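You operate a simulated robot arm through the tools that you are given. There is no shell and no other tool. Be economical: measure what you need, move in short steps, check, and stop when the job is done.

Carry out the task below with a simulated robot arm. There is one attempt and no reset: what you move stays moved.

JOB
Clamp the 3 mm sieve on the shaker and run it 10 minutes.
Fine: stand it on the yellow catch tray, lay the clamp plate on it, lock the red and the yellow knob, set the timer knob, press the green button and wait till it stops.

Only the result counts: the job must be done as asked and must still hold three seconds after the hand-in. Knocking over, shifting, dropping, spilling or breaking anything else fails it.

ROBOT AND FRAMES
A 7-joint arm with a two-finger parallel gripper, fixed in place. Base frame: the origin is at the foot of the arm, x ahead of it, y to its left, z up; the work surface is at about z = 860. Lengths are in mm, angles in rad, forces in N, time in s.
Its first joint turns from -2.897 to 2.897 rad. Payload 4.4 kg.
The tool frame sits at the grasp point between the pads (the TCP): z along the fingers, y along the line on which they close. The tips reach 23 mm beyond it. Largest opening 94 mm; finger width 38, thickness 10; the body of the gripper, 54 by 96 mm, starts 39 mm behind the TCP.
Orientation is told as [roll, pitch, yaw] about the base's x, y, z axes, in that order, counted from this pose: with the fingers straight down and closing along the base's y, the tool's x points along the base's -x, its y along +y and its z along -z.

CONTROLS
- The arm moves only by the tool play_rows. Its argument "rows" is a list that holds one entry, the list of rows, each a list of 7 numbers: the finger opening in mm, from 0 to 94, then the shift along the base's x, y, z in units of 150 mm (1.0 is 150 mm), then the turn, a rotation vector about the base's x, y, z in units of 180 degrees (1.0 is 180 degrees). In form: [[[gripper, tx, ty, tz, rx, ry, rz], ...]]. A call has 1 to 12 rows; each row is the pose to reach, as a shift and turn from the pose commanded when the call began. A call with a number of a shift or a turn outside -1 to 1 is refused whole. Each row takes 0.2 s and may step no farther than 50 mm and 0.15 rad from the row before; otherwise, or with a gripper value out of range, the whole call is refused. A pose out of reach is approached as far as the arm can. The call stops where the force on the tool passes 40 N (or 10 N more than at its start, if that is more) or the arm is blocked; 0.2 s more then pass. The fingers move at their own pace (about 72 mm/s each) and stop on an object; they squeeze with about 29 N. The grip force told is the motor's: it shows also when the fingers shut on nothing. Time passes only in rows, and 0.2 s behind the last, so rows that repeat a pose let the fingers close. The reply holds the time, the measured pose of the TCP, the force on the tool along the base axes, the opening and the grip force, in the units named above and with some noise, with the torque about the TCP (base axes, N m) and any sound that the robot's microphone picked up, and new pictures: "pictures" is both (left out), scene, wrist or none.
- Cameras (640 x 400 px; columns grow to the right, rows downward): "scene" is fixed at [51.9, -498.2, 1640.4]; the picture's right is [0.79, -0.62, 0.00], its down [-0.30, -0.38, -0.88] and it looks along [0.54, 0.69, -0.48] (base axes); focal length 334 px, centre (320, 200). "wrist" rides on the gripper at [86, 16, -74] in the tool frame; the picture's right is [-0.18, 0.98, 0.00], its down [-0.58, -0.11, -0.81] and it looks along [-0.79, -0.15, 0.59] (tool axes); focal length 243 px, centre (320, 200). There is no depth. A picture from a camera that has moved, and an enlarged one, comes with that camera's place and axes in the base frame and with its lens.
- enlarge(camera, box): a new picture of the part [left, top, right, bottom] of that camera's present view, enlarged. It takes no simulated time.
- finish_job(): hands the job in; it is judged then, once.

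Go step by step. Nothing tells you positions but the pictures and the camera data: compare them with the known pose of the tool, close in by small moves and look again before you grip or let go. The budget is 120 turns and 200 pictures, counting those below and the enlarged ones. Unless the task says otherwise, let go and move clear before handing in, and close with one line.

The tools are called after "Emit:" by a JSON object that holds its "name" and its "arguments". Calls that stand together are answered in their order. play_rows: Moves the arm, as the interface text tells. Its arguments: {"type":"object","properties":{"rows":{"type":"array","items":{"type":"array","items":{"type":"array","items":{"type":"number"}}}},"pictures":{"type":"string","enum":["both","scene","wrist","none"]}},"required":["rows"]} The other tools are called the same way: enlarge (camera, box) takes an enlarged picture of a part of a camera's view; finish_job () hands the job in.

At the start:

```text
clock: 0.0
position: [410.4, 429.6, 1333.9]
orientation: [0.001, -0.001, 0.0]
contact_force: [0.0, -0.3, 0.4]
ft_torque: [0.02, 0.02, -0.02]
opening: 94.1
gripper_force: 0.1
```

scene: 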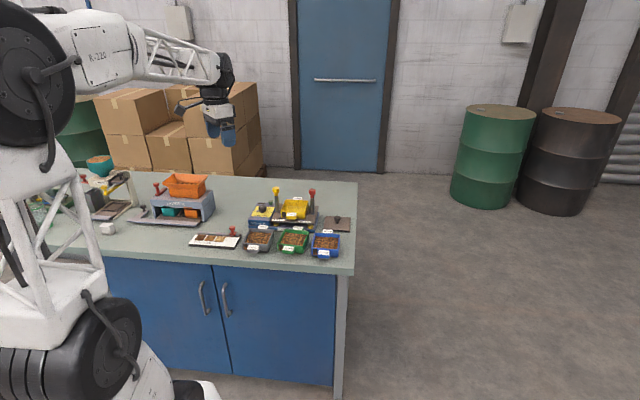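
wrist: 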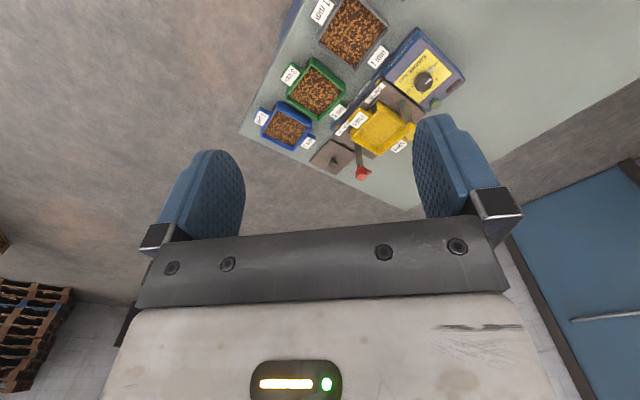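

I see a bench with a shaker, yellow tray and three sieves (grey, green, blue) with labels. I'll enlarge to read the details.

Emit:
{"name": "enlarge", "arguments": {"camera": "scene", "box": [230, 170, 370, 270]}}

Emit:
{"name": "enlarge", "arguments": {"camera": "wrist", "box": [240, 0, 480, 190]}}

Emit:
{"name": "enlarge", "arguments": {"camera": "scene", "box": [70, 150, 250, 260]}}

```text
4.00 times, centred on (300, 220) of scene
camera zoom: at [51.9, -498.2, 1640.4], right [0.79, -0.62, 0.0], down [-0.3, -0.38, -0.88], along [0.54, 0.69, -0.48], focal length 1337 px, centre (400, 120)
```

zoom: 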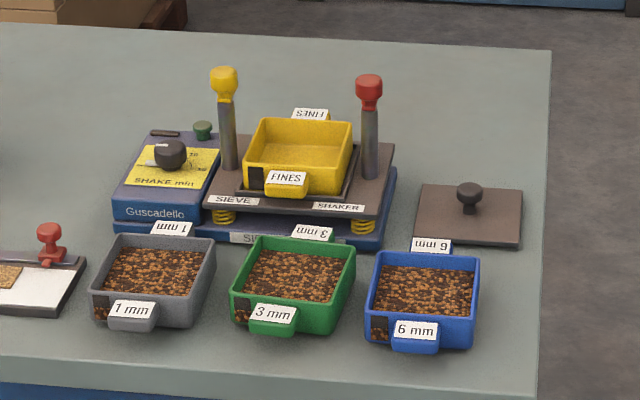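

```text
2.11 times, centred on (360, 95) of wrist
camera zoom: at [323.5, 445.1, 1408.0], right [0.18, 0.98, 0.0], down [0.58, -0.11, 0.81], along [0.79, -0.15, -0.59], focal length 511 px, centre (236, 421)
```

zoom: 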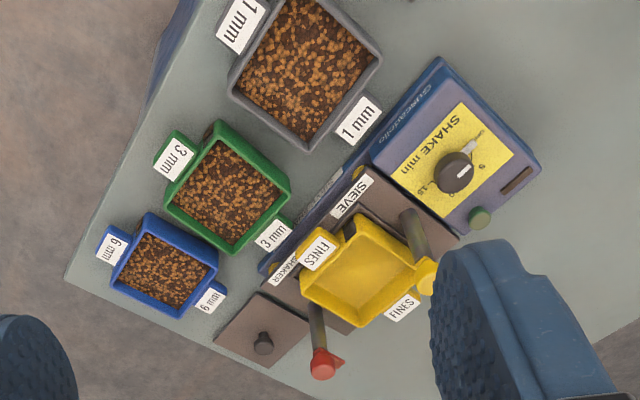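

```text
3.56 times, centred on (160, 205) of scene
camera zoom: at [51.9, -498.2, 1640.4], right [0.79, -0.62, 0.0], down [-0.3, -0.38, -0.88], along [0.54, 0.69, -0.48], focal length 1188 px, centre (889, 182)
```

zoom: 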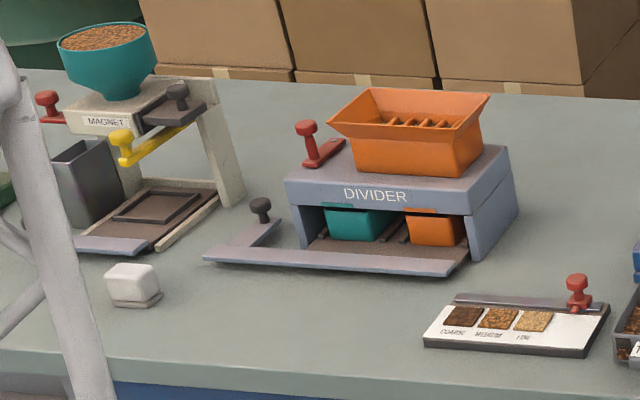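

The 3 mm sieve is the green one, near (610, 380) and turned about -50° in plan. I'll bring the wrist camera in for a close look at it and the shaker.

Emit:
{"name": "play_rows", "arguments": {"rows": [[[94, 0.01, -0.25, -0.2, 0, 0, 0.045], [94, 0.02, -0.5, -0.4, 0, 0, 0.09], [94, 0.03, -0.75, -0.6, 0, 0, 0.135], [94, 0.05, -0.95, -0.8, 0, 0, 0.18], [94, 0.05, -1, -1, 0, 0, 0.22]]], "pictures": "none"}}

Emit:
{"name": "play_rows", "arguments": {"rows": [[[94, 0, -0.2, -0.2, 0, 0, 0], [94, 0, -0.4, -0.4, 0, 0, 0], [94, 0, -0.4, -0.65, 0, 0, 0], [94, 0, -0.4, -0.65, 0, 0, 0]]], "pictures": "wrist"}}

```text
clock: 1.2
position: [418.4, 278.2, 1185.0]
orientation: [-0.001, 0.0, 0.692]
contact_force: [0.9, -0.4, -0.4]
ft_torque: [0.0, 0.03, 0.01]
opening: 94.1
gripper_force: 0.0
```

```text
clock: 2.2
position: [419.2, 219.2, 1085.1]
orientation: [0.0, 0.001, 0.691]
contact_force: [0.4, -0.1, -0.2]
ft_torque: [0.0, 0.0, 0.0]
opening: 94.1
gripper_force: 0.0
camera wrist: at [342.1, 175.8, 1159.8], right [-0.48, 0.87, 0.0], down [0.52, 0.29, 0.81], along [0.71, 0.39, -0.59], focal length 243 px, centre (320, 200)
```

wrist: 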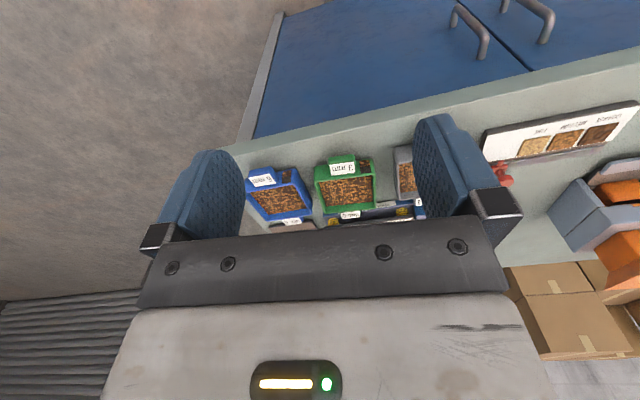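

The wrist picture is upside-down (image down = world up). I'll enlarge the sieves.

Emit:
{"name": "enlarge", "arguments": {"camera": "wrist", "box": [230, 140, 430, 240]}}

```text
3.20 times, centred on (330, 190) of wrist
camera zoom: at [342.1, 175.8, 1159.8], right [-0.48, 0.87, 0.0], down [0.52, 0.29, 0.81], along [0.71, 0.39, -0.59], focal length 776 px, centre (288, 232)
```

zoom: 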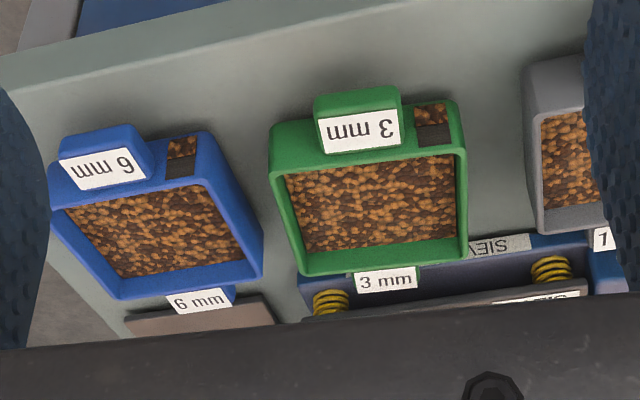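

The green sieve is roughly 95–100 mm square, so it will have to be taken by one of its tabs. I'll move in closer to measure more exactly.

Emit:
{"name": "play_rows", "arguments": {"rows": [[[94, 0.18, 0.16, -0.19, 0, 0, 0], [94, 0.36, 0.32, -0.38, 0, 0, 0], [94, 0.54, 0.48, -0.57, 0, 0, 0], [94, 0.54, 0.48, -0.57, 0, 0, 0]]], "pictures": "both"}}

Emit:
{"name": "enlarge", "arguments": {"camera": "wrist", "box": [220, 90, 440, 240]}}

Emit:
{"name": "enlarge", "arguments": {"camera": "scene", "box": [230, 180, 350, 260]}}

```text
clock: 3.2
position: [498.8, 291.5, 1001.1]
orientation: [0.0, 0.0, 0.69]
contact_force: [0.5, -0.1, 0.3]
ft_torque: [-0.04, 0.01, -0.04]
opening: 94.0
gripper_force: 0.0
camera wrist: at [422.1, 248.9, 1075.2], right [-0.48, 0.87, 0.0], down [0.52, 0.29, 0.81], along [0.71, 0.39, -0.59], focal length 243 px, centre (320, 200)
```

scene: 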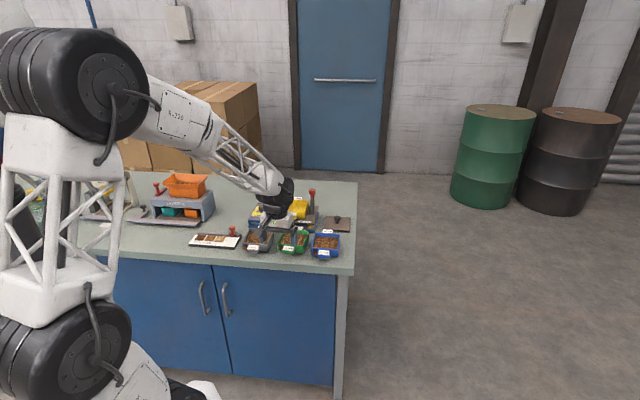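
wrist: 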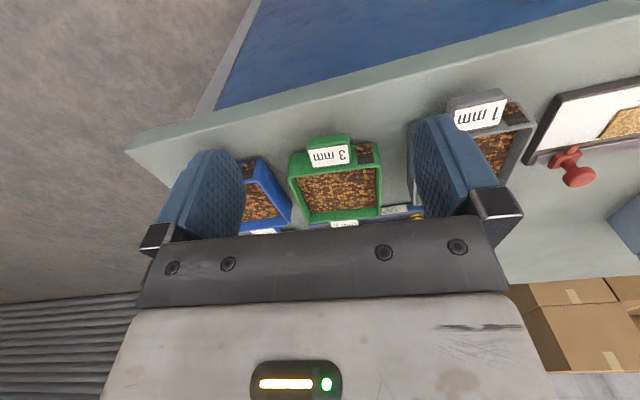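

```text
2.67 times, centred on (330, 165) of wrist
camera zoom: at [422.1, 248.9, 1075.2], right [-0.48, 0.87, 0.0], down [0.52, 0.29, 0.81], along [0.71, 0.39, -0.59], focal length 647 px, centre (293, 293)
```

zoom: 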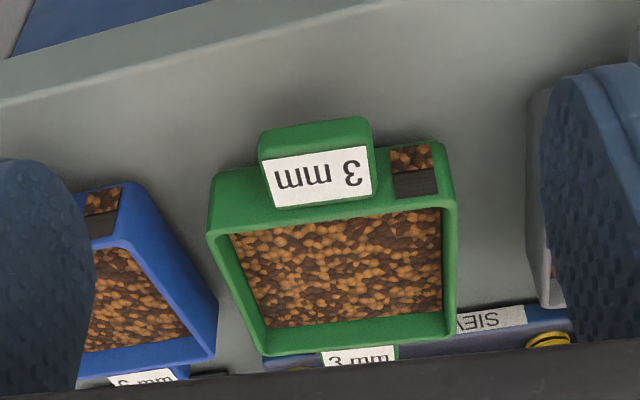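

```text
5.00 times, centred on (290, 220) of scene
camera zoom: at [51.9, -498.2, 1640.4], right [0.79, -0.62, 0.0], down [-0.3, -0.38, -0.88], along [0.54, 0.69, -0.48], focal length 1671 px, centre (470, 100)
```

zoom: 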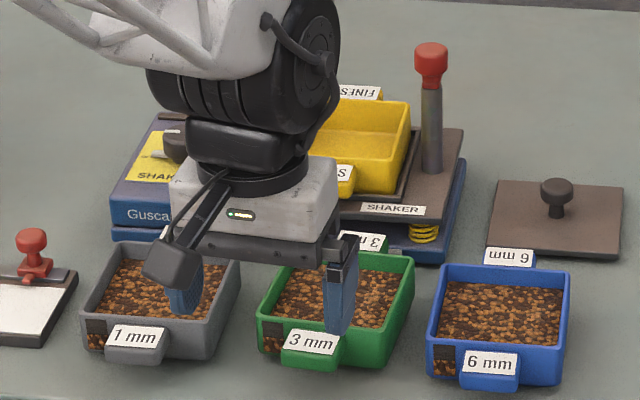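

Triangulating from the two wrist views puts the green rim centre at about (612, 380, 905), with sides of 95 mm and a yaw of about 0.70. The front tab is about 42 mm wide at (560, 336). I'll hover over it with a narrower opening and check.

Emit:
{"name": "play_rows", "arguments": {"rows": [[[62, 0.2, 0.15, -0.1, 0, 0, 0.003], [62, 0.408, 0.297, -0.27, 0, 0, 0.003], [62, 0.408, 0.297, -0.27, 0, 0, 0.003]]], "pictures": "both"}}

Emit:
{"name": "enlarge", "arguments": {"camera": "scene", "box": [240, 200, 340, 265]}}

```text
clock: 4.0
position: [561.0, 339.1, 958.2]
orientation: [0.0, 0.001, 0.701]
contact_force: [-0.1, -0.2, 0.0]
ft_torque: [-0.02, 0.0, -0.01]
opening: 61.9
gripper_force: 0.1
camera wrist: at [484.2, 294.3, 1033.9], right [-0.49, 0.87, 0.0], down [0.51, 0.29, 0.81], along [0.7, 0.4, -0.59], focal length 243 px, centre (320, 200)
```

scene: 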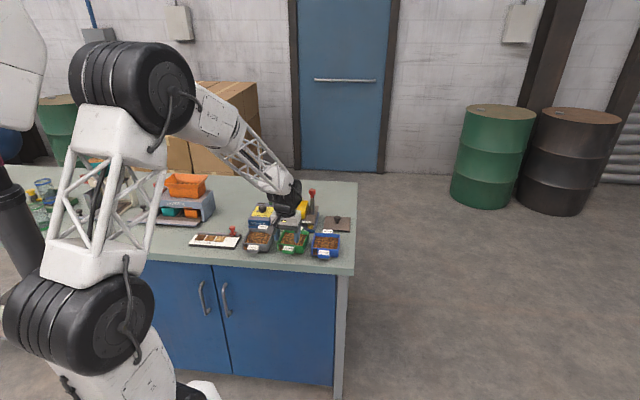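
wrist: 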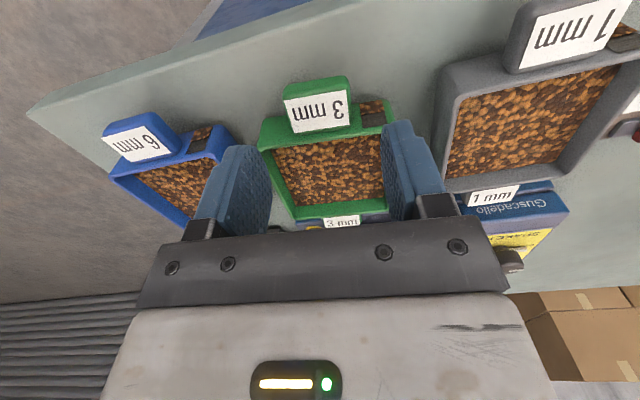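

```text
6.15 times, centred on (290, 232) of scene
camera zoom: at [51.9, -498.2, 1640.4], right [0.79, -0.62, 0.0], down [-0.3, -0.38, -0.88], along [0.54, 0.69, -0.48], focal length 2057 px, centre (505, 0)
```

zoom: 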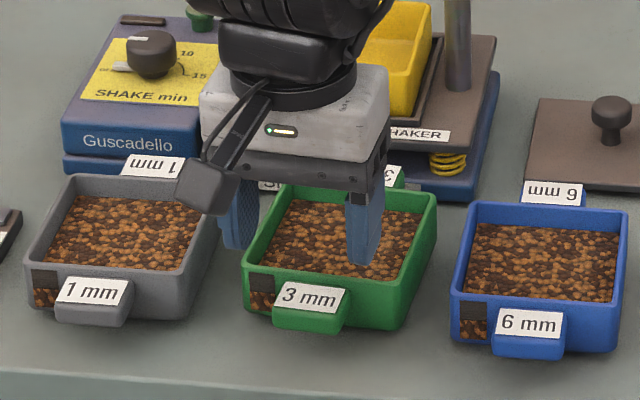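

The fingers line up on the tab sideways, but they sit about 3 mm too close to the wall. I'll back off slightly and descend partway.

Emit:
{"name": "play_rows", "arguments": {"rows": [[[62, -0.025, -0.02, 0, 0, 0, 0], [62, -0.025, -0.02, -0.15, 0, 0, 0], [62, -0.025, -0.02, -0.27, 0, 0, 0], [62, -0.025, -0.02, -0.36, 0, 0, 0], [62, -0.025, -0.02, -0.36, 0, 0, 0]]], "pictures": "wrist"}}

Emit:
{"name": "enlarge", "arguments": {"camera": "scene", "box": [240, 200, 340, 265]}}

Emit:
{"name": "enlarge", "arguments": {"camera": "wrist", "box": [200, 40, 440, 240]}}

```text
clock: 5.2
position: [554.7, 333.7, 905.2]
orientation: [-0.001, 0.001, 0.7]
contact_force: [0.0, 0.8, -0.1]
ft_torque: [0.03, -0.01, -0.02]
opening: 61.9
gripper_force: 0.0
camera wrist: at [479.1, 289.3, 981.1], right [-0.49, 0.87, 0.0], down [0.51, 0.29, 0.81], along [0.7, 0.4, -0.59], focal length 243 px, centre (320, 200)
```

wrist: 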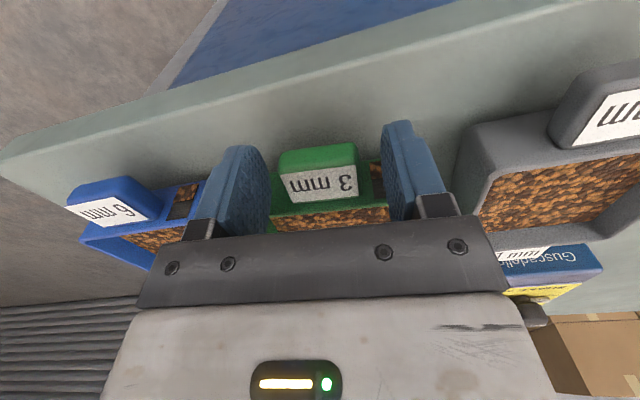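

```text
6.15 times, centred on (290, 232) of scene
camera zoom: at [51.9, -498.2, 1640.4], right [0.79, -0.62, 0.0], down [-0.3, -0.38, -0.88], along [0.54, 0.69, -0.48], focal length 2057 px, centre (505, 0)
```

zoom: 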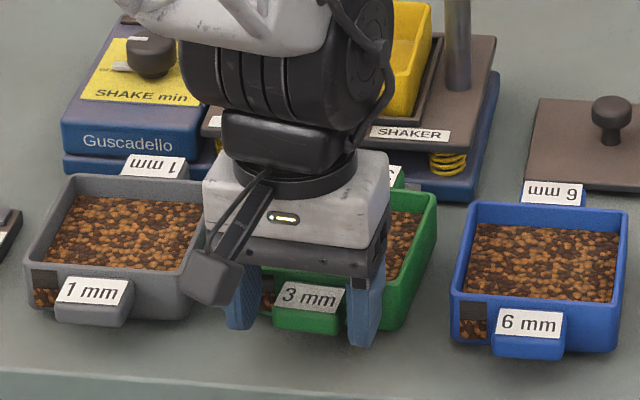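

```text
2.00 times, centred on (320, 140) of wrist
camera zoom: at [479.1, 289.3, 981.1], right [-0.49, 0.87, 0.0], down [0.51, 0.29, 0.81], along [0.7, 0.4, -0.59], focal length 485 px, centre (320, 320)
```

zoom: 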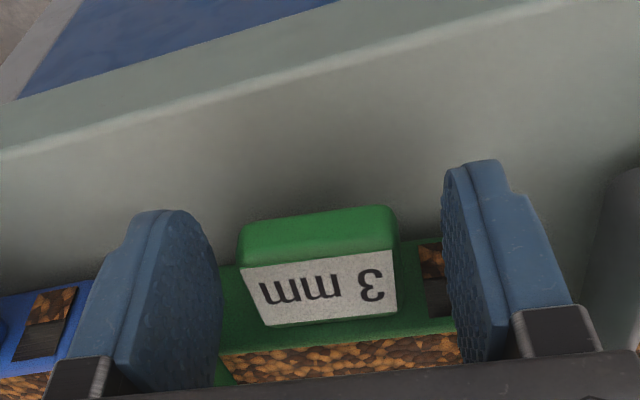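

The tab sits between the fingers, with its top at about z 893 and the wall some 6 mm ahead of the finger edges. I'll go 5 mm in and 19 mm down, then close.

Emit:
{"name": "play_rows", "arguments": {"rows": [[[62, 0.025, 0.021, -0.06, 0, 0, 0], [62, 0.025, 0.021, -0.127, 0, 0, 0], [62, 0.025, 0.021, -0.127, 0, 0, 0]]], "pictures": "wrist"}}

Emit:
{"name": "enlarge", "arguments": {"camera": "wrist", "box": [200, 40, 440, 240]}}

```text
clock: 6.0
position: [560.1, 335.1, 886.2]
orientation: [0.0, 0.0, 0.699]
contact_force: [0.4, 0.0, 0.1]
ft_torque: [0.02, 0.01, 0.01]
opening: 62.2
gripper_force: 0.1
camera wrist: at [483.1, 292.0, 961.5], right [-0.49, 0.87, 0.0], down [0.51, 0.29, 0.81], along [0.7, 0.4, -0.59], focal length 243 px, centre (320, 200)
```

wrist: 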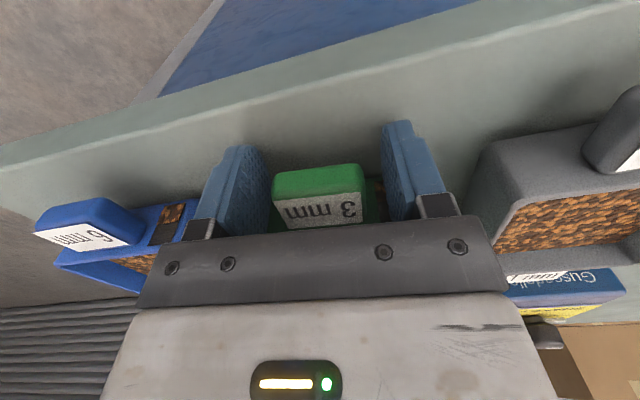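

```text
2.00 times, centred on (320, 140) of wrist
camera zoom: at [483.1, 292.0, 961.5], right [-0.49, 0.87, 0.0], down [0.51, 0.29, 0.81], along [0.7, 0.4, -0.59], focal length 485 px, centre (320, 320)
```

zoom: 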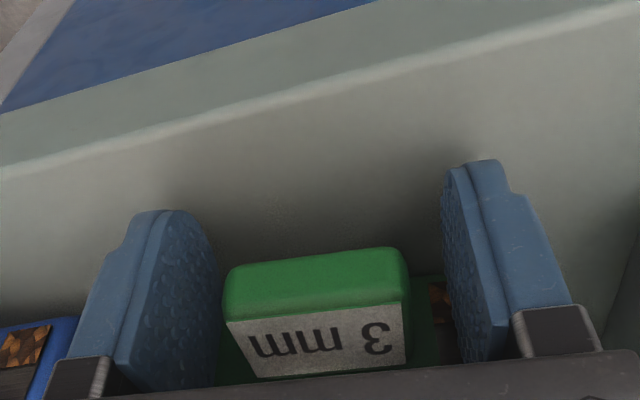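

The alignment is good. I'll go 3 mm further in, then close.

Emit:
{"name": "play_rows", "arguments": {"rows": [[[62, 0.015, 0.013, 0, 0, 0, 0], [62, 0.015, 0.013, 0, 0, 0, 0], [50, 0.015, 0.013, 0, 0, 0, 0], [35, 0.015, 0.013, 0, 0, 0, 0], [20, 0.015, 0.013, 0, 0, 0, 0], [20, 0.015, 0.013, 0, 0, 0, 0]]], "pictures": "wrist"}}

```text
clock: 7.4
position: [562.4, 337.7, 886.1]
orientation: [0.0, -0.001, 0.7]
contact_force: [-0.1, 0.3, 0.2]
ft_torque: [0.06, -0.03, 0.0]
opening: 41.5
gripper_force: 28.8
camera wrist: at [485.6, 294.1, 961.1], right [-0.49, 0.87, 0.0], down [0.51, 0.29, 0.81], along [0.7, 0.4, -0.59], focal length 243 px, centre (320, 200)
```

wrist: 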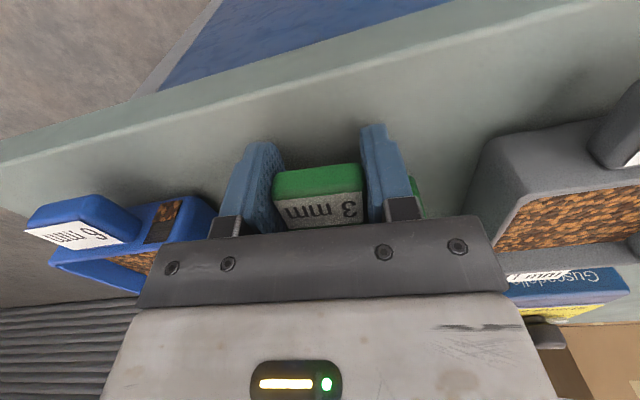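

The tab is gripped at 41.5 mm. I'll lift slightly to check the tilt.

Emit:
{"name": "play_rows", "arguments": {"rows": [[[20, 0, 0, 0.02, 0, 0, 0], [20, 0, 0, 0.05, 0, 0, 0], [20, 0, 0, 0.1, 0, 0, 0], [20, 0, 0, 0.15, 0, 0, 0], [20, 0, 0, 0.15, 0, 0, 0]]], "pictures": "wrist"}}

Emit:
{"name": "enlarge", "arguments": {"camera": "scene", "box": [240, 190, 340, 255]}}

```text
clock: 8.6
position: [563.4, 338.8, 909.7]
orientation: [0.0, 0.001, 0.702]
contact_force: [1.1, -0.1, 1.0]
ft_torque: [0.11, -0.18, -0.07]
opening: 41.1
gripper_force: 29.2
camera wrist: at [486.0, 293.9, 984.3], right [-0.49, 0.87, 0.0], down [0.51, 0.29, 0.81], along [0.7, 0.4, -0.59], focal length 243 px, centre (320, 200)
```

wrist: 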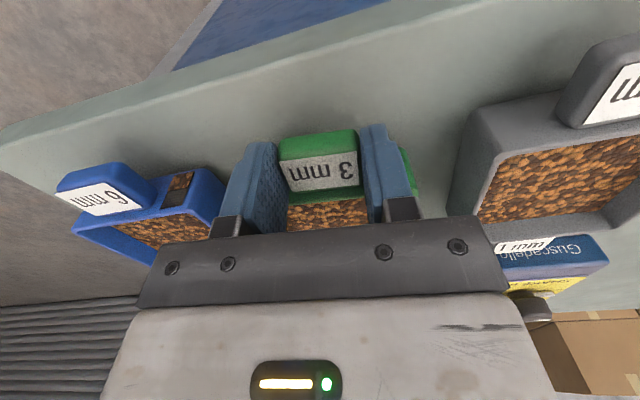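

```text
6.15 times, centred on (290, 222) of scene
camera zoom: at [51.9, -498.2, 1640.4], right [0.79, -0.62, 0.0], down [-0.3, -0.38, -0.88], along [0.54, 0.69, -0.48], focal length 2057 px, centre (505, 62)
```

zoom: 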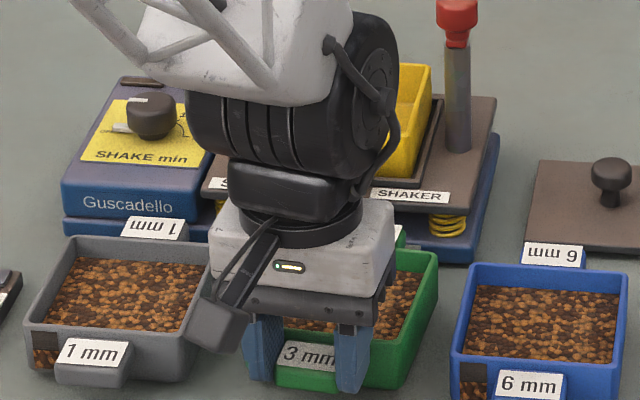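

The tab appears not to have risen with the fingers. I'll look closely before going on.

Emit:
{"name": "enlarge", "arguments": {"camera": "wrist", "box": [200, 80, 440, 240]}}

Emit:
{"name": "enlarge", "arguments": {"camera": "scene", "box": [265, 220, 325, 260]}}

```text
2.50 times, centred on (320, 160) of wrist
camera zoom: at [486.0, 293.9, 984.3], right [-0.49, 0.87, 0.0], down [0.51, 0.29, 0.81], along [0.7, 0.4, -0.59], focal length 606 px, centre (320, 300)
```

zoom: 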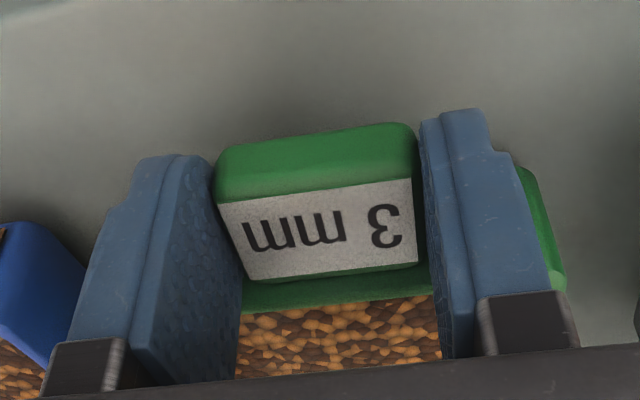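

```text
10.00 times, centred on (295, 240) of scene
camera zoom: at [51.9, -498.2, 1640.4], right [0.79, -0.62, 0.0], down [-0.3, -0.38, -0.88], along [0.54, 0.69, -0.48], focal length 3342 px, centre (570, -200)
```

zoom: 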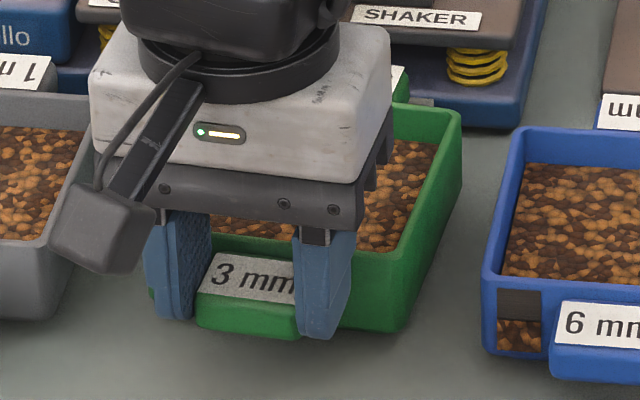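

The sieve slipped out of the pads and stayed standing. I'll go back down, re-grip and lift in tiny steps while reading the forces.

Emit:
{"name": "play_rows", "arguments": {"rows": [[[60, 0, 0, 0, 0, 0, 0], [60, 0, 0, 0, 0, 0, 0], [60, 0, 0, -0.1, 0, 0, 0], [60, 0, 0, -0.162, 0, 0, 0], [20, 0, 0, -0.162, 0, 0, 0], [20, 0, 0, -0.162, 0, 0, 0], [20, 0, 0, -0.162, 0, 0, 0]]], "pictures": "wrist"}}

Emit:
{"name": "play_rows", "arguments": {"rows": [[[20, 0, 0, 0.02, 0, 0, 0]]], "pictures": "none"}}

Emit:
{"name": "play_rows", "arguments": {"rows": [[[20, 0, 0, 0.02, 0, 0, 0]]], "pictures": "wrist"}}

```text
clock: 10.2
position: [563.2, 337.9, 885.5]
orientation: [0.001, 0.001, 0.701]
contact_force: [0.0, -0.4, 0.3]
ft_torque: [-0.07, 0.08, -0.01]
opening: 41.5
gripper_force: 29.0
camera wrist: at [486.0, 294.3, 959.1], right [-0.49, 0.87, 0.0], down [0.51, 0.29, 0.81], along [0.7, 0.4, -0.59], focal length 243 px, centre (320, 200)
```

wrist: 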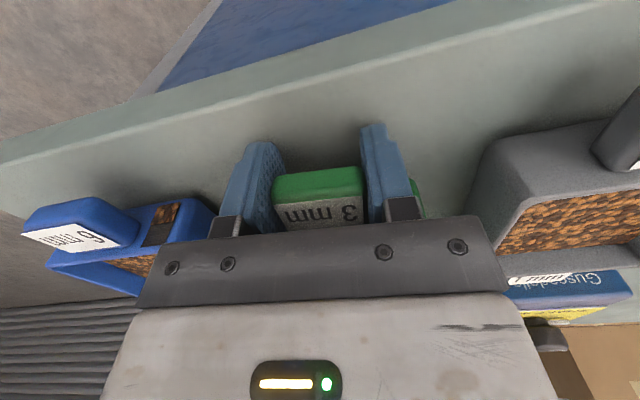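

```text
clock: 10.6
position: [562.8, 336.9, 887.2]
orientation: [0.0, 0.0, 0.698]
contact_force: [-0.1, -0.3, -0.4]
ft_torque: [-0.05, 0.06, 0.02]
opening: 41.5
gripper_force: 28.6
```

```text
clock: 11.0
position: [562.9, 338.6, 891.1]
orientation: [0.0, 0.001, 0.701]
contact_force: [0.3, -0.1, -1.1]
ft_torque: [-0.02, 0.09, -0.01]
opening: 41.5
gripper_force: 28.6
camera wrist: at [486.3, 294.4, 965.5], right [-0.49, 0.87, 0.0], down [0.51, 0.29, 0.81], along [0.7, 0.4, -0.59], focal length 243 px, centre (320, 200)
```

wrist: 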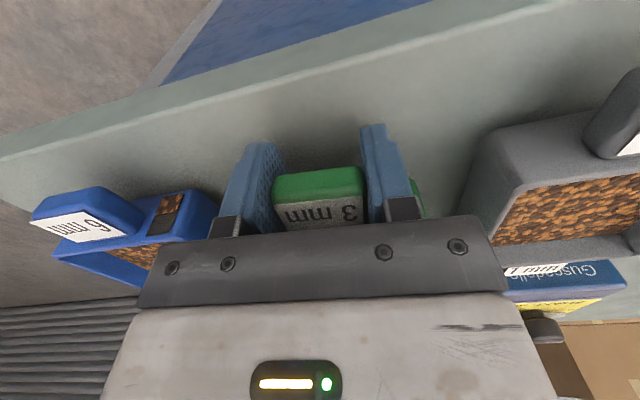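

This time the tab follows the fingers, with only about 1 N of load. I'll keep lifting slowly.

Emit:
{"name": "play_rows", "arguments": {"rows": [[[20, 0, 0, 0.02, 0, 0, 0], [20, 0, 0, 0.04, 0, 0, 0]]], "pictures": "wrist"}}

Emit:
{"name": "play_rows", "arguments": {"rows": [[[20, 0, 0, 0.02, 0, 0, 0], [20, 0, 0, 0.04, 0, 0, 0]]], "pictures": "wrist"}}

Emit:
{"name": "enlarge", "arguments": {"camera": "scene", "box": [265, 220, 325, 260]}}

```text
clock: 11.6
position: [562.1, 339.2, 897.4]
orientation: [0.0, 0.0, 0.699]
contact_force: [0.9, 0.2, -1.3]
ft_torque: [-0.07, 0.05, -0.01]
opening: 41.7
gripper_force: 28.6
camera wrist: at [485.8, 294.6, 972.0], right [-0.49, 0.87, 0.0], down [0.51, 0.29, 0.81], along [0.7, 0.4, -0.59], focal length 243 px, centre (320, 200)
```

wrist: 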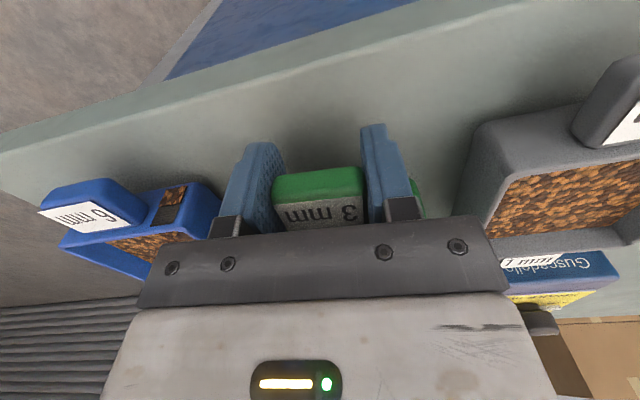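

```text
clock: 12.2
position: [562.6, 337.7, 902.7]
orientation: [0.001, 0.0, 0.701]
contact_force: [0.4, -0.1, -1.9]
ft_torque: [-0.05, 0.02, -0.04]
opening: 41.6
gripper_force: 29.0
camera wrist: at [485.6, 294.2, 977.9], right [-0.49, 0.87, 0.0], down [0.51, 0.29, 0.81], along [0.7, 0.4, -0.59], focal length 243 px, centre (320, 200)
```

wrist: 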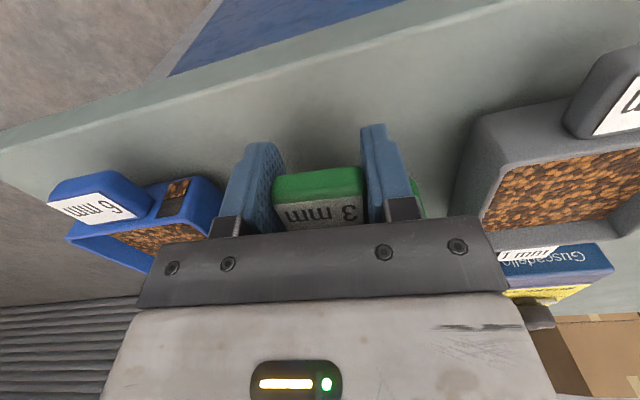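

```text
10.00 times, centred on (295, 240) of scene
camera zoom: at [51.9, -498.2, 1640.4], right [0.79, -0.62, 0.0], down [-0.3, -0.38, -0.88], along [0.54, 0.69, -0.48], focal length 3342 px, centre (570, -200)
```

zoom: 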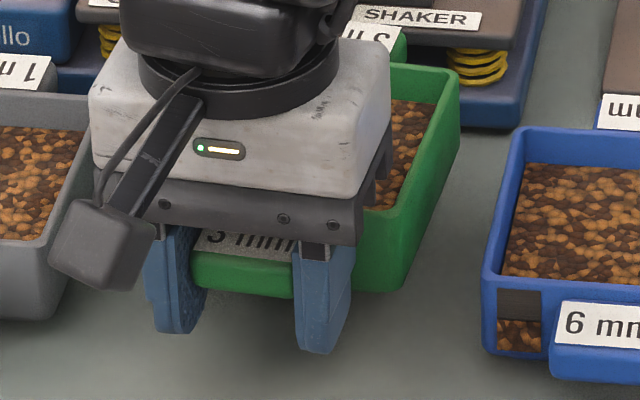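

The sieve now hangs rigid and level, with about 1.9 N of load. Before moving it I need precise shaker coordinates, so I'll set it back down and survey.

Emit:
{"name": "play_rows", "arguments": {"rows": [[[20, 0, 0, -0.03, 0, 0, 0], [20, 0, 0, -0.06, 0, 0, 0], [20, 0, 0, -0.09, 0, 0, 0], [20, 0, 0, -0.11, 0, 0, 0], [20, 0, 0, -0.117, 0, 0, 0], [60, 0, 0, -0.117, 0, 0, 0], [60, 0, 0, -0.117, 0, 0, 0], [60, 0, 0, 0.1, 0, 0, 0], [60, 0, 0, 0.4, 0, 0, 0], [60, 0, 0, 0.7, 0, 0, 0], [60, 0, 0, 1, 0, 0, 0]]], "pictures": "none"}}

Emit:
{"name": "play_rows", "arguments": {"rows": [[[60, 0, 0, 0.2, 0, 0, 0], [60, -0.15, -0.1, 0.4, 0, 0, 0], [60, -0.35, -0.3, 0.4, 0, 0, 0], [60, -0.35, -0.3, 0.4, 0, 0, 0]]], "pictures": "wrist"}}

Emit:
{"name": "enlarge", "arguments": {"camera": "wrist", "box": [240, 90, 460, 220]}}

Emit:
{"name": "enlarge", "arguments": {"camera": "scene", "box": [240, 170, 360, 260]}}

```text
clock: 14.6
position: [562.8, 338.4, 1050.6]
orientation: [0.0, 0.001, 0.699]
contact_force: [0.2, 0.0, -0.4]
ft_torque: [-0.03, 0.0, -0.01]
opening: 60.0
gripper_force: 0.2
```

```text
clock: 15.6
position: [510.6, 292.4, 1111.7]
orientation: [0.001, 0.0, 0.702]
contact_force: [0.0, 0.0, 0.9]
ft_torque: [0.0, 0.02, 0.0]
opening: 60.0
gripper_force: 0.1
camera wrist: at [432.7, 248.7, 1186.6], right [-0.49, 0.87, 0.0], down [0.51, 0.29, 0.81], along [0.7, 0.4, -0.59], focal length 243 px, centre (320, 200)
```

wrist: 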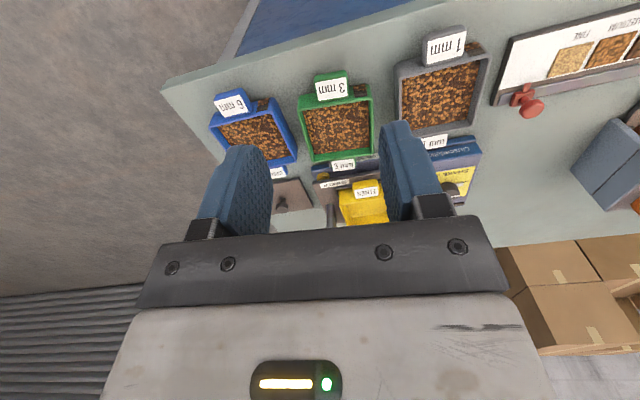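

```text
2.91 times, centred on (350, 155) of wrist
camera zoom: at [432.7, 248.7, 1186.6], right [-0.49, 0.87, 0.0], down [0.51, 0.29, 0.81], along [0.7, 0.4, -0.59], focal length 706 px, centre (233, 331)
```

zoom: 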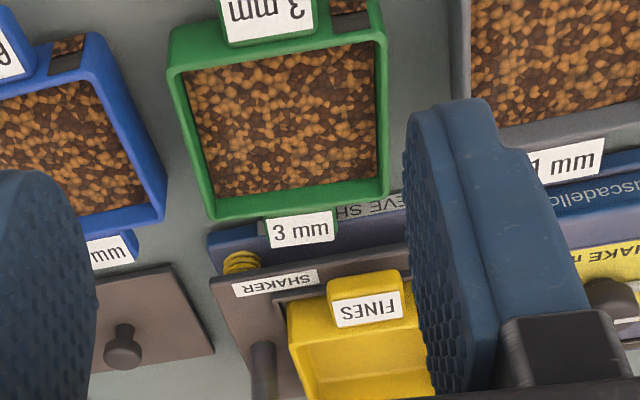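

```text
4.44 times, centred on (300, 215) of scene
camera zoom: at [51.9, -498.2, 1640.4], right [0.79, -0.62, 0.0], down [-0.3, -0.38, -0.88], along [0.54, 0.69, -0.48], focal length 1486 px, centre (409, 133)
```

zoom: 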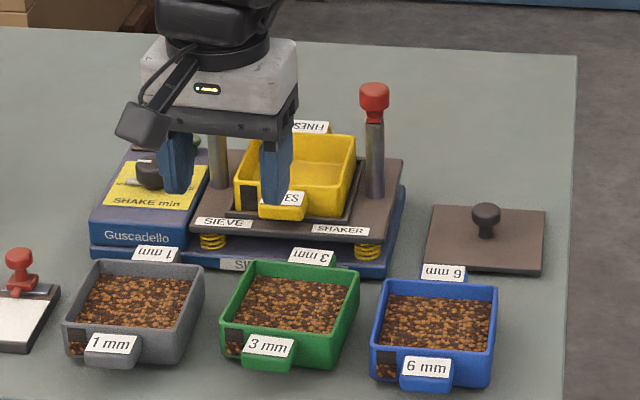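

Emit:
{"name": "play_rows", "arguments": {"rows": [[[94, 0.05, 0.16, 0.25, 0, 0, 0], [94, 0.1, 0.32, 0.5, 0, 0, 0], [94, 0.13, 0.48, 0.75, 0, 0, 0], [94, 0.13, 0.48, 1, 0, 0, 0], [94, 0.13, 0.48, 1, 0, 0, 0]]], "pictures": "wrist"}}

Emit:
{"name": "enlarge", "arguments": {"camera": "wrist", "box": [240, 60, 440, 220]}}

Emit:
{"name": "enlarge", "arguments": {"camera": "scene", "box": [245, 175, 325, 235]}}

```text
clock: 16.8
position: [527.8, 366.0, 1264.2]
orientation: [-0.001, 0.001, 0.701]
contact_force: [-0.2, 0.2, 0.6]
ft_torque: [0.01, -0.01, 0.01]
opening: 94.1
gripper_force: 0.0
camera wrist: at [451.3, 321.7, 1338.4], right [-0.49, 0.87, 0.0], down [0.51, 0.29, 0.81], along [0.7, 0.4, -0.59], focal length 243 px, centre (320, 200)
```

wrist: 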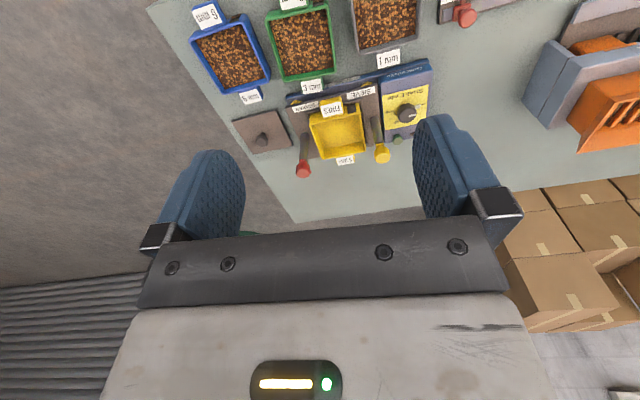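

```text
2.50 times, centred on (340, 140) of wrist
camera zoom: at [451.3, 321.7, 1338.4], right [-0.49, 0.87, 0.0], down [0.51, 0.29, 0.81], along [0.7, 0.4, -0.59], focal length 606 px, centre (270, 350)
```

zoom: 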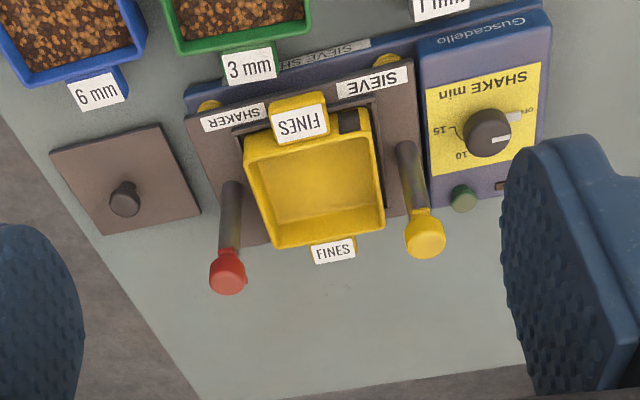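

```text
6.67 times, centred on (285, 205) of scene
camera zoom: at [51.9, -498.2, 1640.4], right [0.79, -0.62, 0.0], down [-0.3, -0.38, -0.88], along [0.54, 0.69, -0.48], focal length 2228 px, centre (553, 167)
```

zoom: 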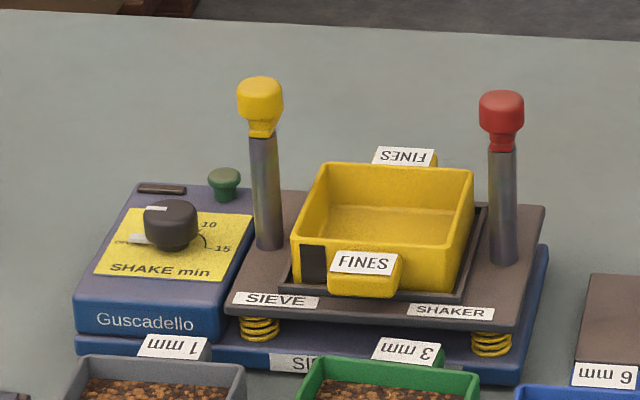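

The tray rim centre is about (704.5, 508, 957) with a yaw of about 0.745. The posts stand about ±74 mm either side. I'll check the knobs and plate closely.

Emit:
{"name": "enlarge", "arguments": {"camera": "scene", "box": [268, 180, 318, 212]}}

Emit:
{"name": "enlarge", "arguments": {"camera": "wrist", "box": [290, 80, 440, 190]}}

Emit:
{"name": "enlarge", "arguments": {"camera": "scene", "box": [300, 205, 360, 245]}}

```text
12.50 times, centred on (293, 196) of scene
camera zoom: at [51.9, -498.2, 1640.4], right [0.79, -0.62, 0.0], down [-0.3, -0.38, -0.88], along [0.54, 0.69, -0.48], focal length 4178 px, centre (658, 250)
```

zoom: 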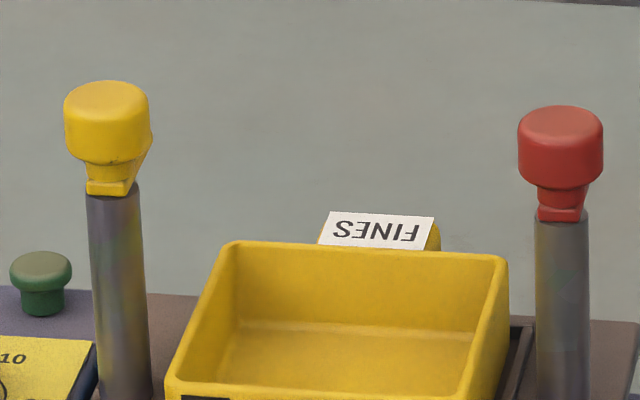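

```text
3.64 times, centred on (365, 135) of wrist
camera zoom: at [451.3, 321.7, 1338.4], right [-0.49, 0.87, 0.0], down [0.51, 0.29, 0.81], along [0.7, 0.4, -0.59], focal length 882 px, centre (156, 436)
```

zoom: 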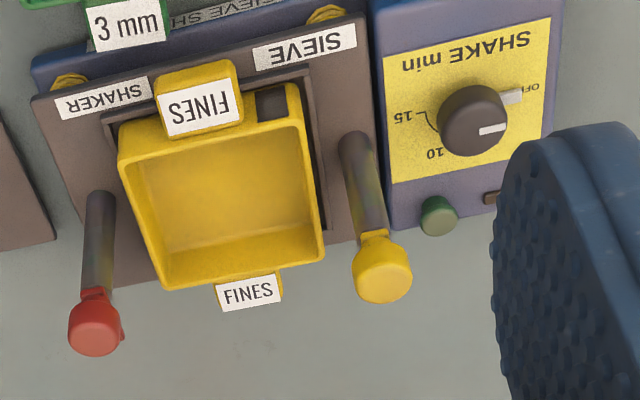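

```text
10.00 times, centred on (330, 225) of scene
camera zoom: at [51.9, -498.2, 1640.4], right [0.79, -0.62, 0.0], down [-0.3, -0.38, -0.88], along [0.54, 0.69, -0.48], focal length 3342 px, centre (220, -50)
```

zoom: 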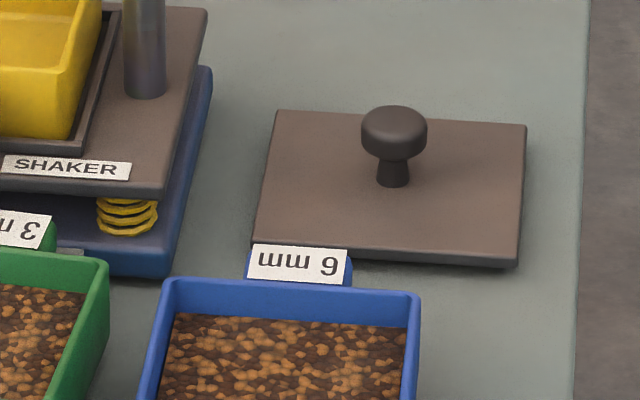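

The knobs carry small locking wings that I'll inspect later. Now back to re-grip the 3 mm sieve.

Emit:
{"name": "play_rows", "arguments": {"rows": [[[60, 0.08, -0.06, -0.3, 0, 0, 0], [60, 0.16, -0.13, -0.6, 0, 0, 0], [60, 0.22, -0.187, -0.9, 0, 0, 0], [60, 0.233, -0.187, -1, 0, 0, 0]]], "pictures": "none"}}

Emit:
{"name": "play_rows", "arguments": {"rows": [[[60, 0, 0, -0.3, 0, 0, 0], [60, 0, 0, -0.6, 0, 0, 0], [60, 0, 0, -0.9, 0, 0, 0], [60, 0, 0, -1, 0, 0, 0], [60, 0, 0, -1, 0, 0, 0]]], "pictures": "none"}}

```text
clock: 17.8
position: [563.2, 334.5, 1111.7]
orientation: [-0.002, -0.001, 0.7]
contact_force: [-0.1, -0.1, -0.2]
ft_torque: [0.0, 0.0, 0.0]
opening: 60.2
gripper_force: 0.0
```

```text
clock: 19.0
position: [562.3, 335.0, 962.0]
orientation: [0.0, 0.0, 0.7]
contact_force: [-0.5, 0.3, 0.3]
ft_torque: [0.01, 0.01, 0.0]
opening: 59.9
gripper_force: 0.2
```

Emit:
{"name": "play_rows", "arguments": {"rows": [[[60, 0.003, 0.015, -0.2, 0, 0, 0], [60, 0.003, 0.015, -0.4, 0, 0, 0], [60, 0.003, 0.015, -0.507, 0, 0, 0], [60, 0.003, 0.015, -0.507, 0, 0, 0]]], "pictures": "wrist"}}

```text
clock: 20.0
position: [564.4, 340.2, 886.9]
orientation: [0.0, 0.0, 0.7]
contact_force: [-0.3, -0.3, -0.2]
ft_torque: [0.01, 0.0, 0.03]
opening: 60.1
gripper_force: 0.0
camera wrist: at [487.0, 295.4, 961.4], right [-0.49, 0.87, 0.0], down [0.51, 0.29, 0.81], along [0.7, 0.4, -0.59], focal length 243 px, centre (320, 200)
```

wrist: 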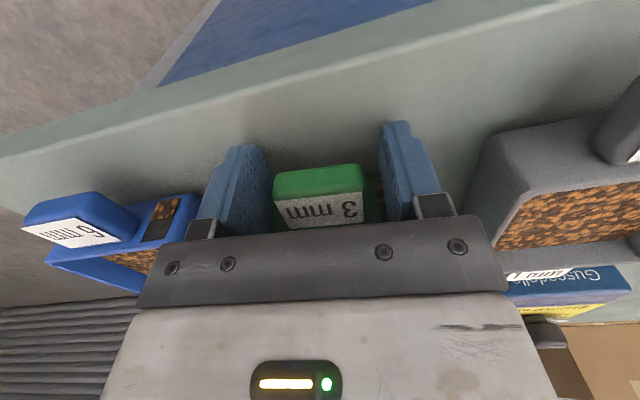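

Emit:
{"name": "play_rows", "arguments": {"rows": [[[45, 0, 0, 0, 0, 0, 0], [30, 0, 0, 0, 0, 0, 0], [15, 0, 0, 0, 0, 0, 0], [15, 0, 0, 0, 0, 0, 0], [15, 0, 0, 0, 0, 0, 0], [15, 0, 0, 0.015, 0, 0, 0], [15, 0, 0, 0.03, 0, 0, 0], [15, 0, 0, 0.05, 0, 0, 0], [15, 0, 0, 0.07, 0, 0, 0], [15, 0, 0, 0.09, 0, 0, 0], [15, 0, 0, 0.11, 0, 0, 0]]], "pictures": "wrist"}}

```text
clock: 22.4
position: [564.6, 339.7, 903.1]
orientation: [0.001, -0.001, 0.699]
contact_force: [0.1, 0.0, -1.2]
ft_torque: [-0.04, 0.07, -0.01]
opening: 41.7
gripper_force: 28.9
camera wrist: at [487.8, 295.5, 978.4], right [-0.49, 0.87, 0.0], down [0.51, 0.29, 0.81], along [0.7, 0.4, -0.59], focal length 243 px, centre (320, 200)
```

wrist: 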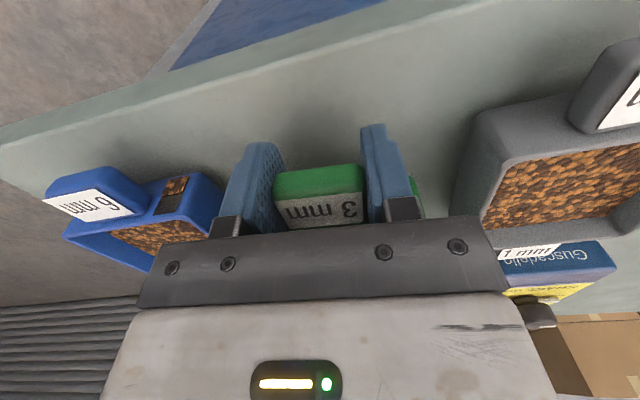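

Emit:
{"name": "play_rows", "arguments": {"rows": [[[15, 0, 0, 0.03, 0, 0, 0], [15, 0, 0, 0.07, 0, 0, 0], [15, 0, 0, 0.12, 0, 0, 0], [15, 0, 0, 0.18, 0, 0, 0], [15, 0, 0, 0.24, 0, 0, 0], [15, 0, 0, 0.3, 0, 0, 0], [15, 0, 0, 0.36, 0, 0, 0], [15, 0, 0, 0.42, 0, 0, 0], [15, 0, 0, 0.48, 0, 0, 0], [15, 0, 0, 0.54, 0, 0, 0], [15, 0, 0, 0.58, 0, 0, 0], [15, 0, 0, 0.6, 0, 0, 0]]], "pictures": "wrist"}}

Emit:
{"name": "enlarge", "arguments": {"camera": "scene", "box": [240, 175, 340, 245]}}

```text
clock: 25.0
position: [564.4, 338.6, 992.6]
orientation: [0.001, 0.001, 0.7]
contact_force: [-1.2, 0.1, -0.7]
ft_torque: [-0.02, 0.07, -0.02]
opening: 41.5
gripper_force: 29.4
camera wrist: at [488.1, 295.2, 1068.0], right [-0.49, 0.87, 0.0], down [0.51, 0.29, 0.81], along [0.7, 0.4, -0.59], focal length 243 px, centre (320, 200)
```

wrist: 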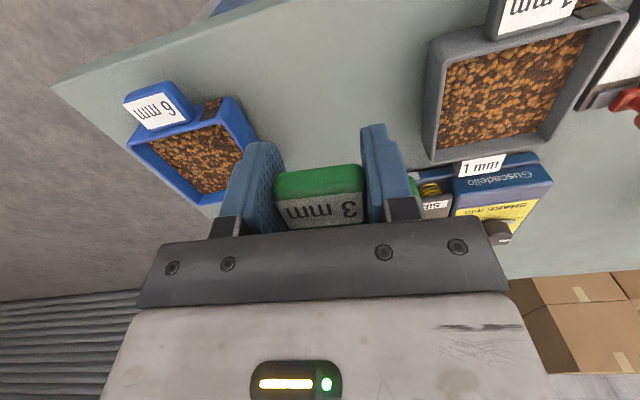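

```text
5.71 times, centred on (290, 210) of scene
camera zoom: at [51.9, -498.2, 1640.4], right [0.79, -0.62, 0.0], down [-0.3, -0.38, -0.88], along [0.54, 0.69, -0.48], focal length 1910 px, centre (491, 143)
```

zoom: 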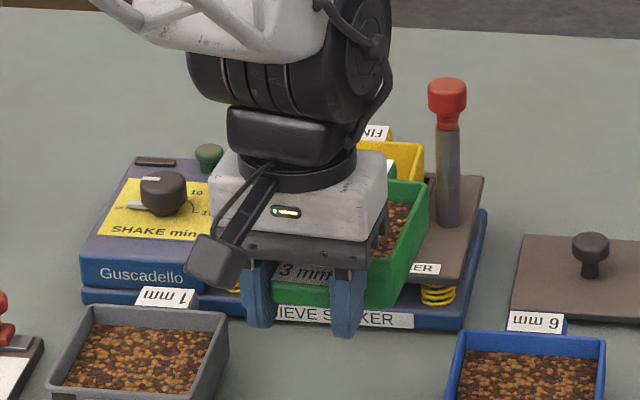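

The sieve is still held level. Next I'll raise it a little more, line up laterally with the shaker axis and take on the tray's yaw.

Emit:
{"name": "play_rows", "arguments": {"rows": [[[15, 0, 0, 0.03, 0, 0, 0], [15, 0, 0, 0.08, 0, 0, 0], [15, 0.01, 0.02, 0.12, 0, 0, 0], [15, 0.03, 0.07, 0.13, 0, 0, 0.003], [15, 0.052, 0.13, 0.13, 0, 0, 0.006], [15, 0.076, 0.2, 0.13, 0, 0, 0.009], [15, 0.1, 0.27, 0.13, 0, 0, 0.012], [15, 0.126, 0.335, 0.13, 0, 0, 0.0143], [15, 0.14, 0.372, 0.13, 0, 0, 0.0143], [15, 0.144, 0.383, 0.13, 0, 0, 0.0143], [15, 0.144, 0.383, 0.13, 0, 0, 0.0143]]], "pictures": "none"}}

Emit:
{"name": "enlarge", "arguments": {"camera": "scene", "box": [240, 165, 340, 235]}}

```text
clock: 27.4
position: [586.9, 397.5, 1012.8]
orientation: [0.0, 0.001, 0.746]
contact_force: [-0.4, -0.1, -0.9]
ft_torque: [-0.02, 0.09, -0.01]
opening: 41.5
gripper_force: 28.9
```

```text
5.71 times, centred on (290, 200) of scene
camera zoom: at [51.9, -498.2, 1640.4], right [0.79, -0.62, 0.0], down [-0.3, -0.38, -0.88], along [0.54, 0.69, -0.48], focal length 1910 px, centre (491, 200)
```

zoom: 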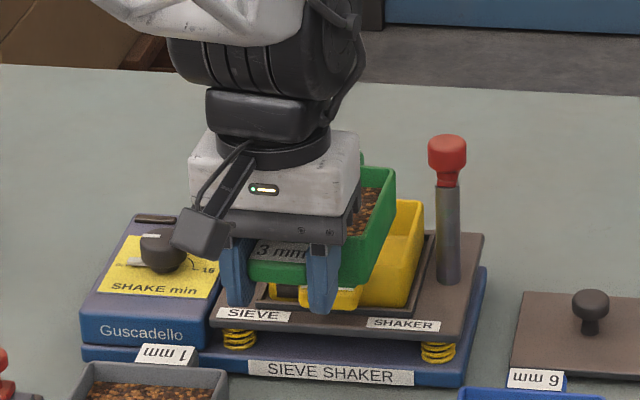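

Emit:
{"name": "play_rows", "arguments": {"rows": [[[15, 0.03, 0.028, 0, 0, 0, 0], [15, 0.075, 0.07, 0, 0, 0, 0], [15, 0.12, 0.113, 0, 0, 0, 0], [15, 0.17, 0.16, 0, 0, 0, 0], [15, 0.22, 0.207, 0, 0, 0, 0], [15, 0.27, 0.254, 0, 0, 0, 0], [15, 0.32, 0.3, 0, 0, 0, 0], [15, 0.37, 0.347, 0, 0, 0, 0], [15, 0.42, 0.394, 0, 0, 0, 0], [15, 0.46, 0.432, 0, 0, 0, 0], [15, 0.48, 0.451, 0, 0, 0, 0], [15, 0.48, 0.451, 0, 0, 0, 0]]], "pictures": "wrist"}}

Emit:
{"name": "enlarge", "arguments": {"camera": "scene", "box": [255, 170, 325, 220]}}

```text
clock: 30.0
position: [658.6, 462.9, 1013.0]
orientation: [0.001, -0.001, 0.745]
contact_force: [0.9, -0.1, -0.8]
ft_torque: [-0.03, 0.07, 0.01]
opening: 41.3
gripper_force: 29.6
camera wrist: at [583.6, 416.2, 1087.1], right [-0.53, 0.85, 0.0], down [0.5, 0.31, 0.81], along [0.68, 0.43, -0.59], focal length 243 px, centre (320, 200)
```

wrist: 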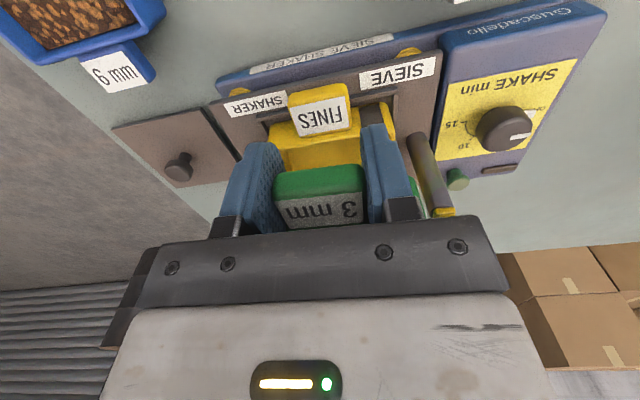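

```text
8.00 times, centred on (290, 195) of scene
camera zoom: at [51.9, -498.2, 1640.4], right [0.79, -0.62, 0.0], down [-0.3, -0.38, -0.88], along [0.54, 0.69, -0.48], focal length 2674 px, centre (560, 240)
```

zoom: 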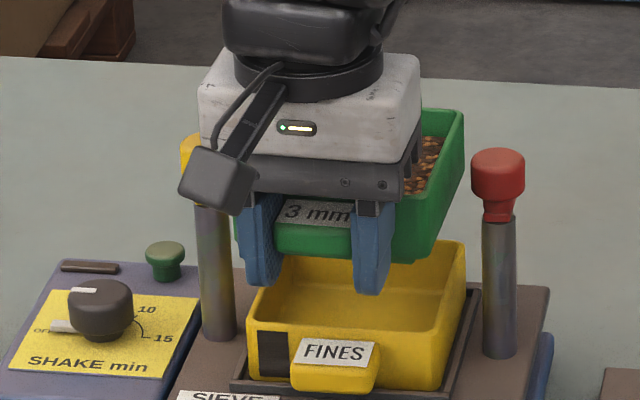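

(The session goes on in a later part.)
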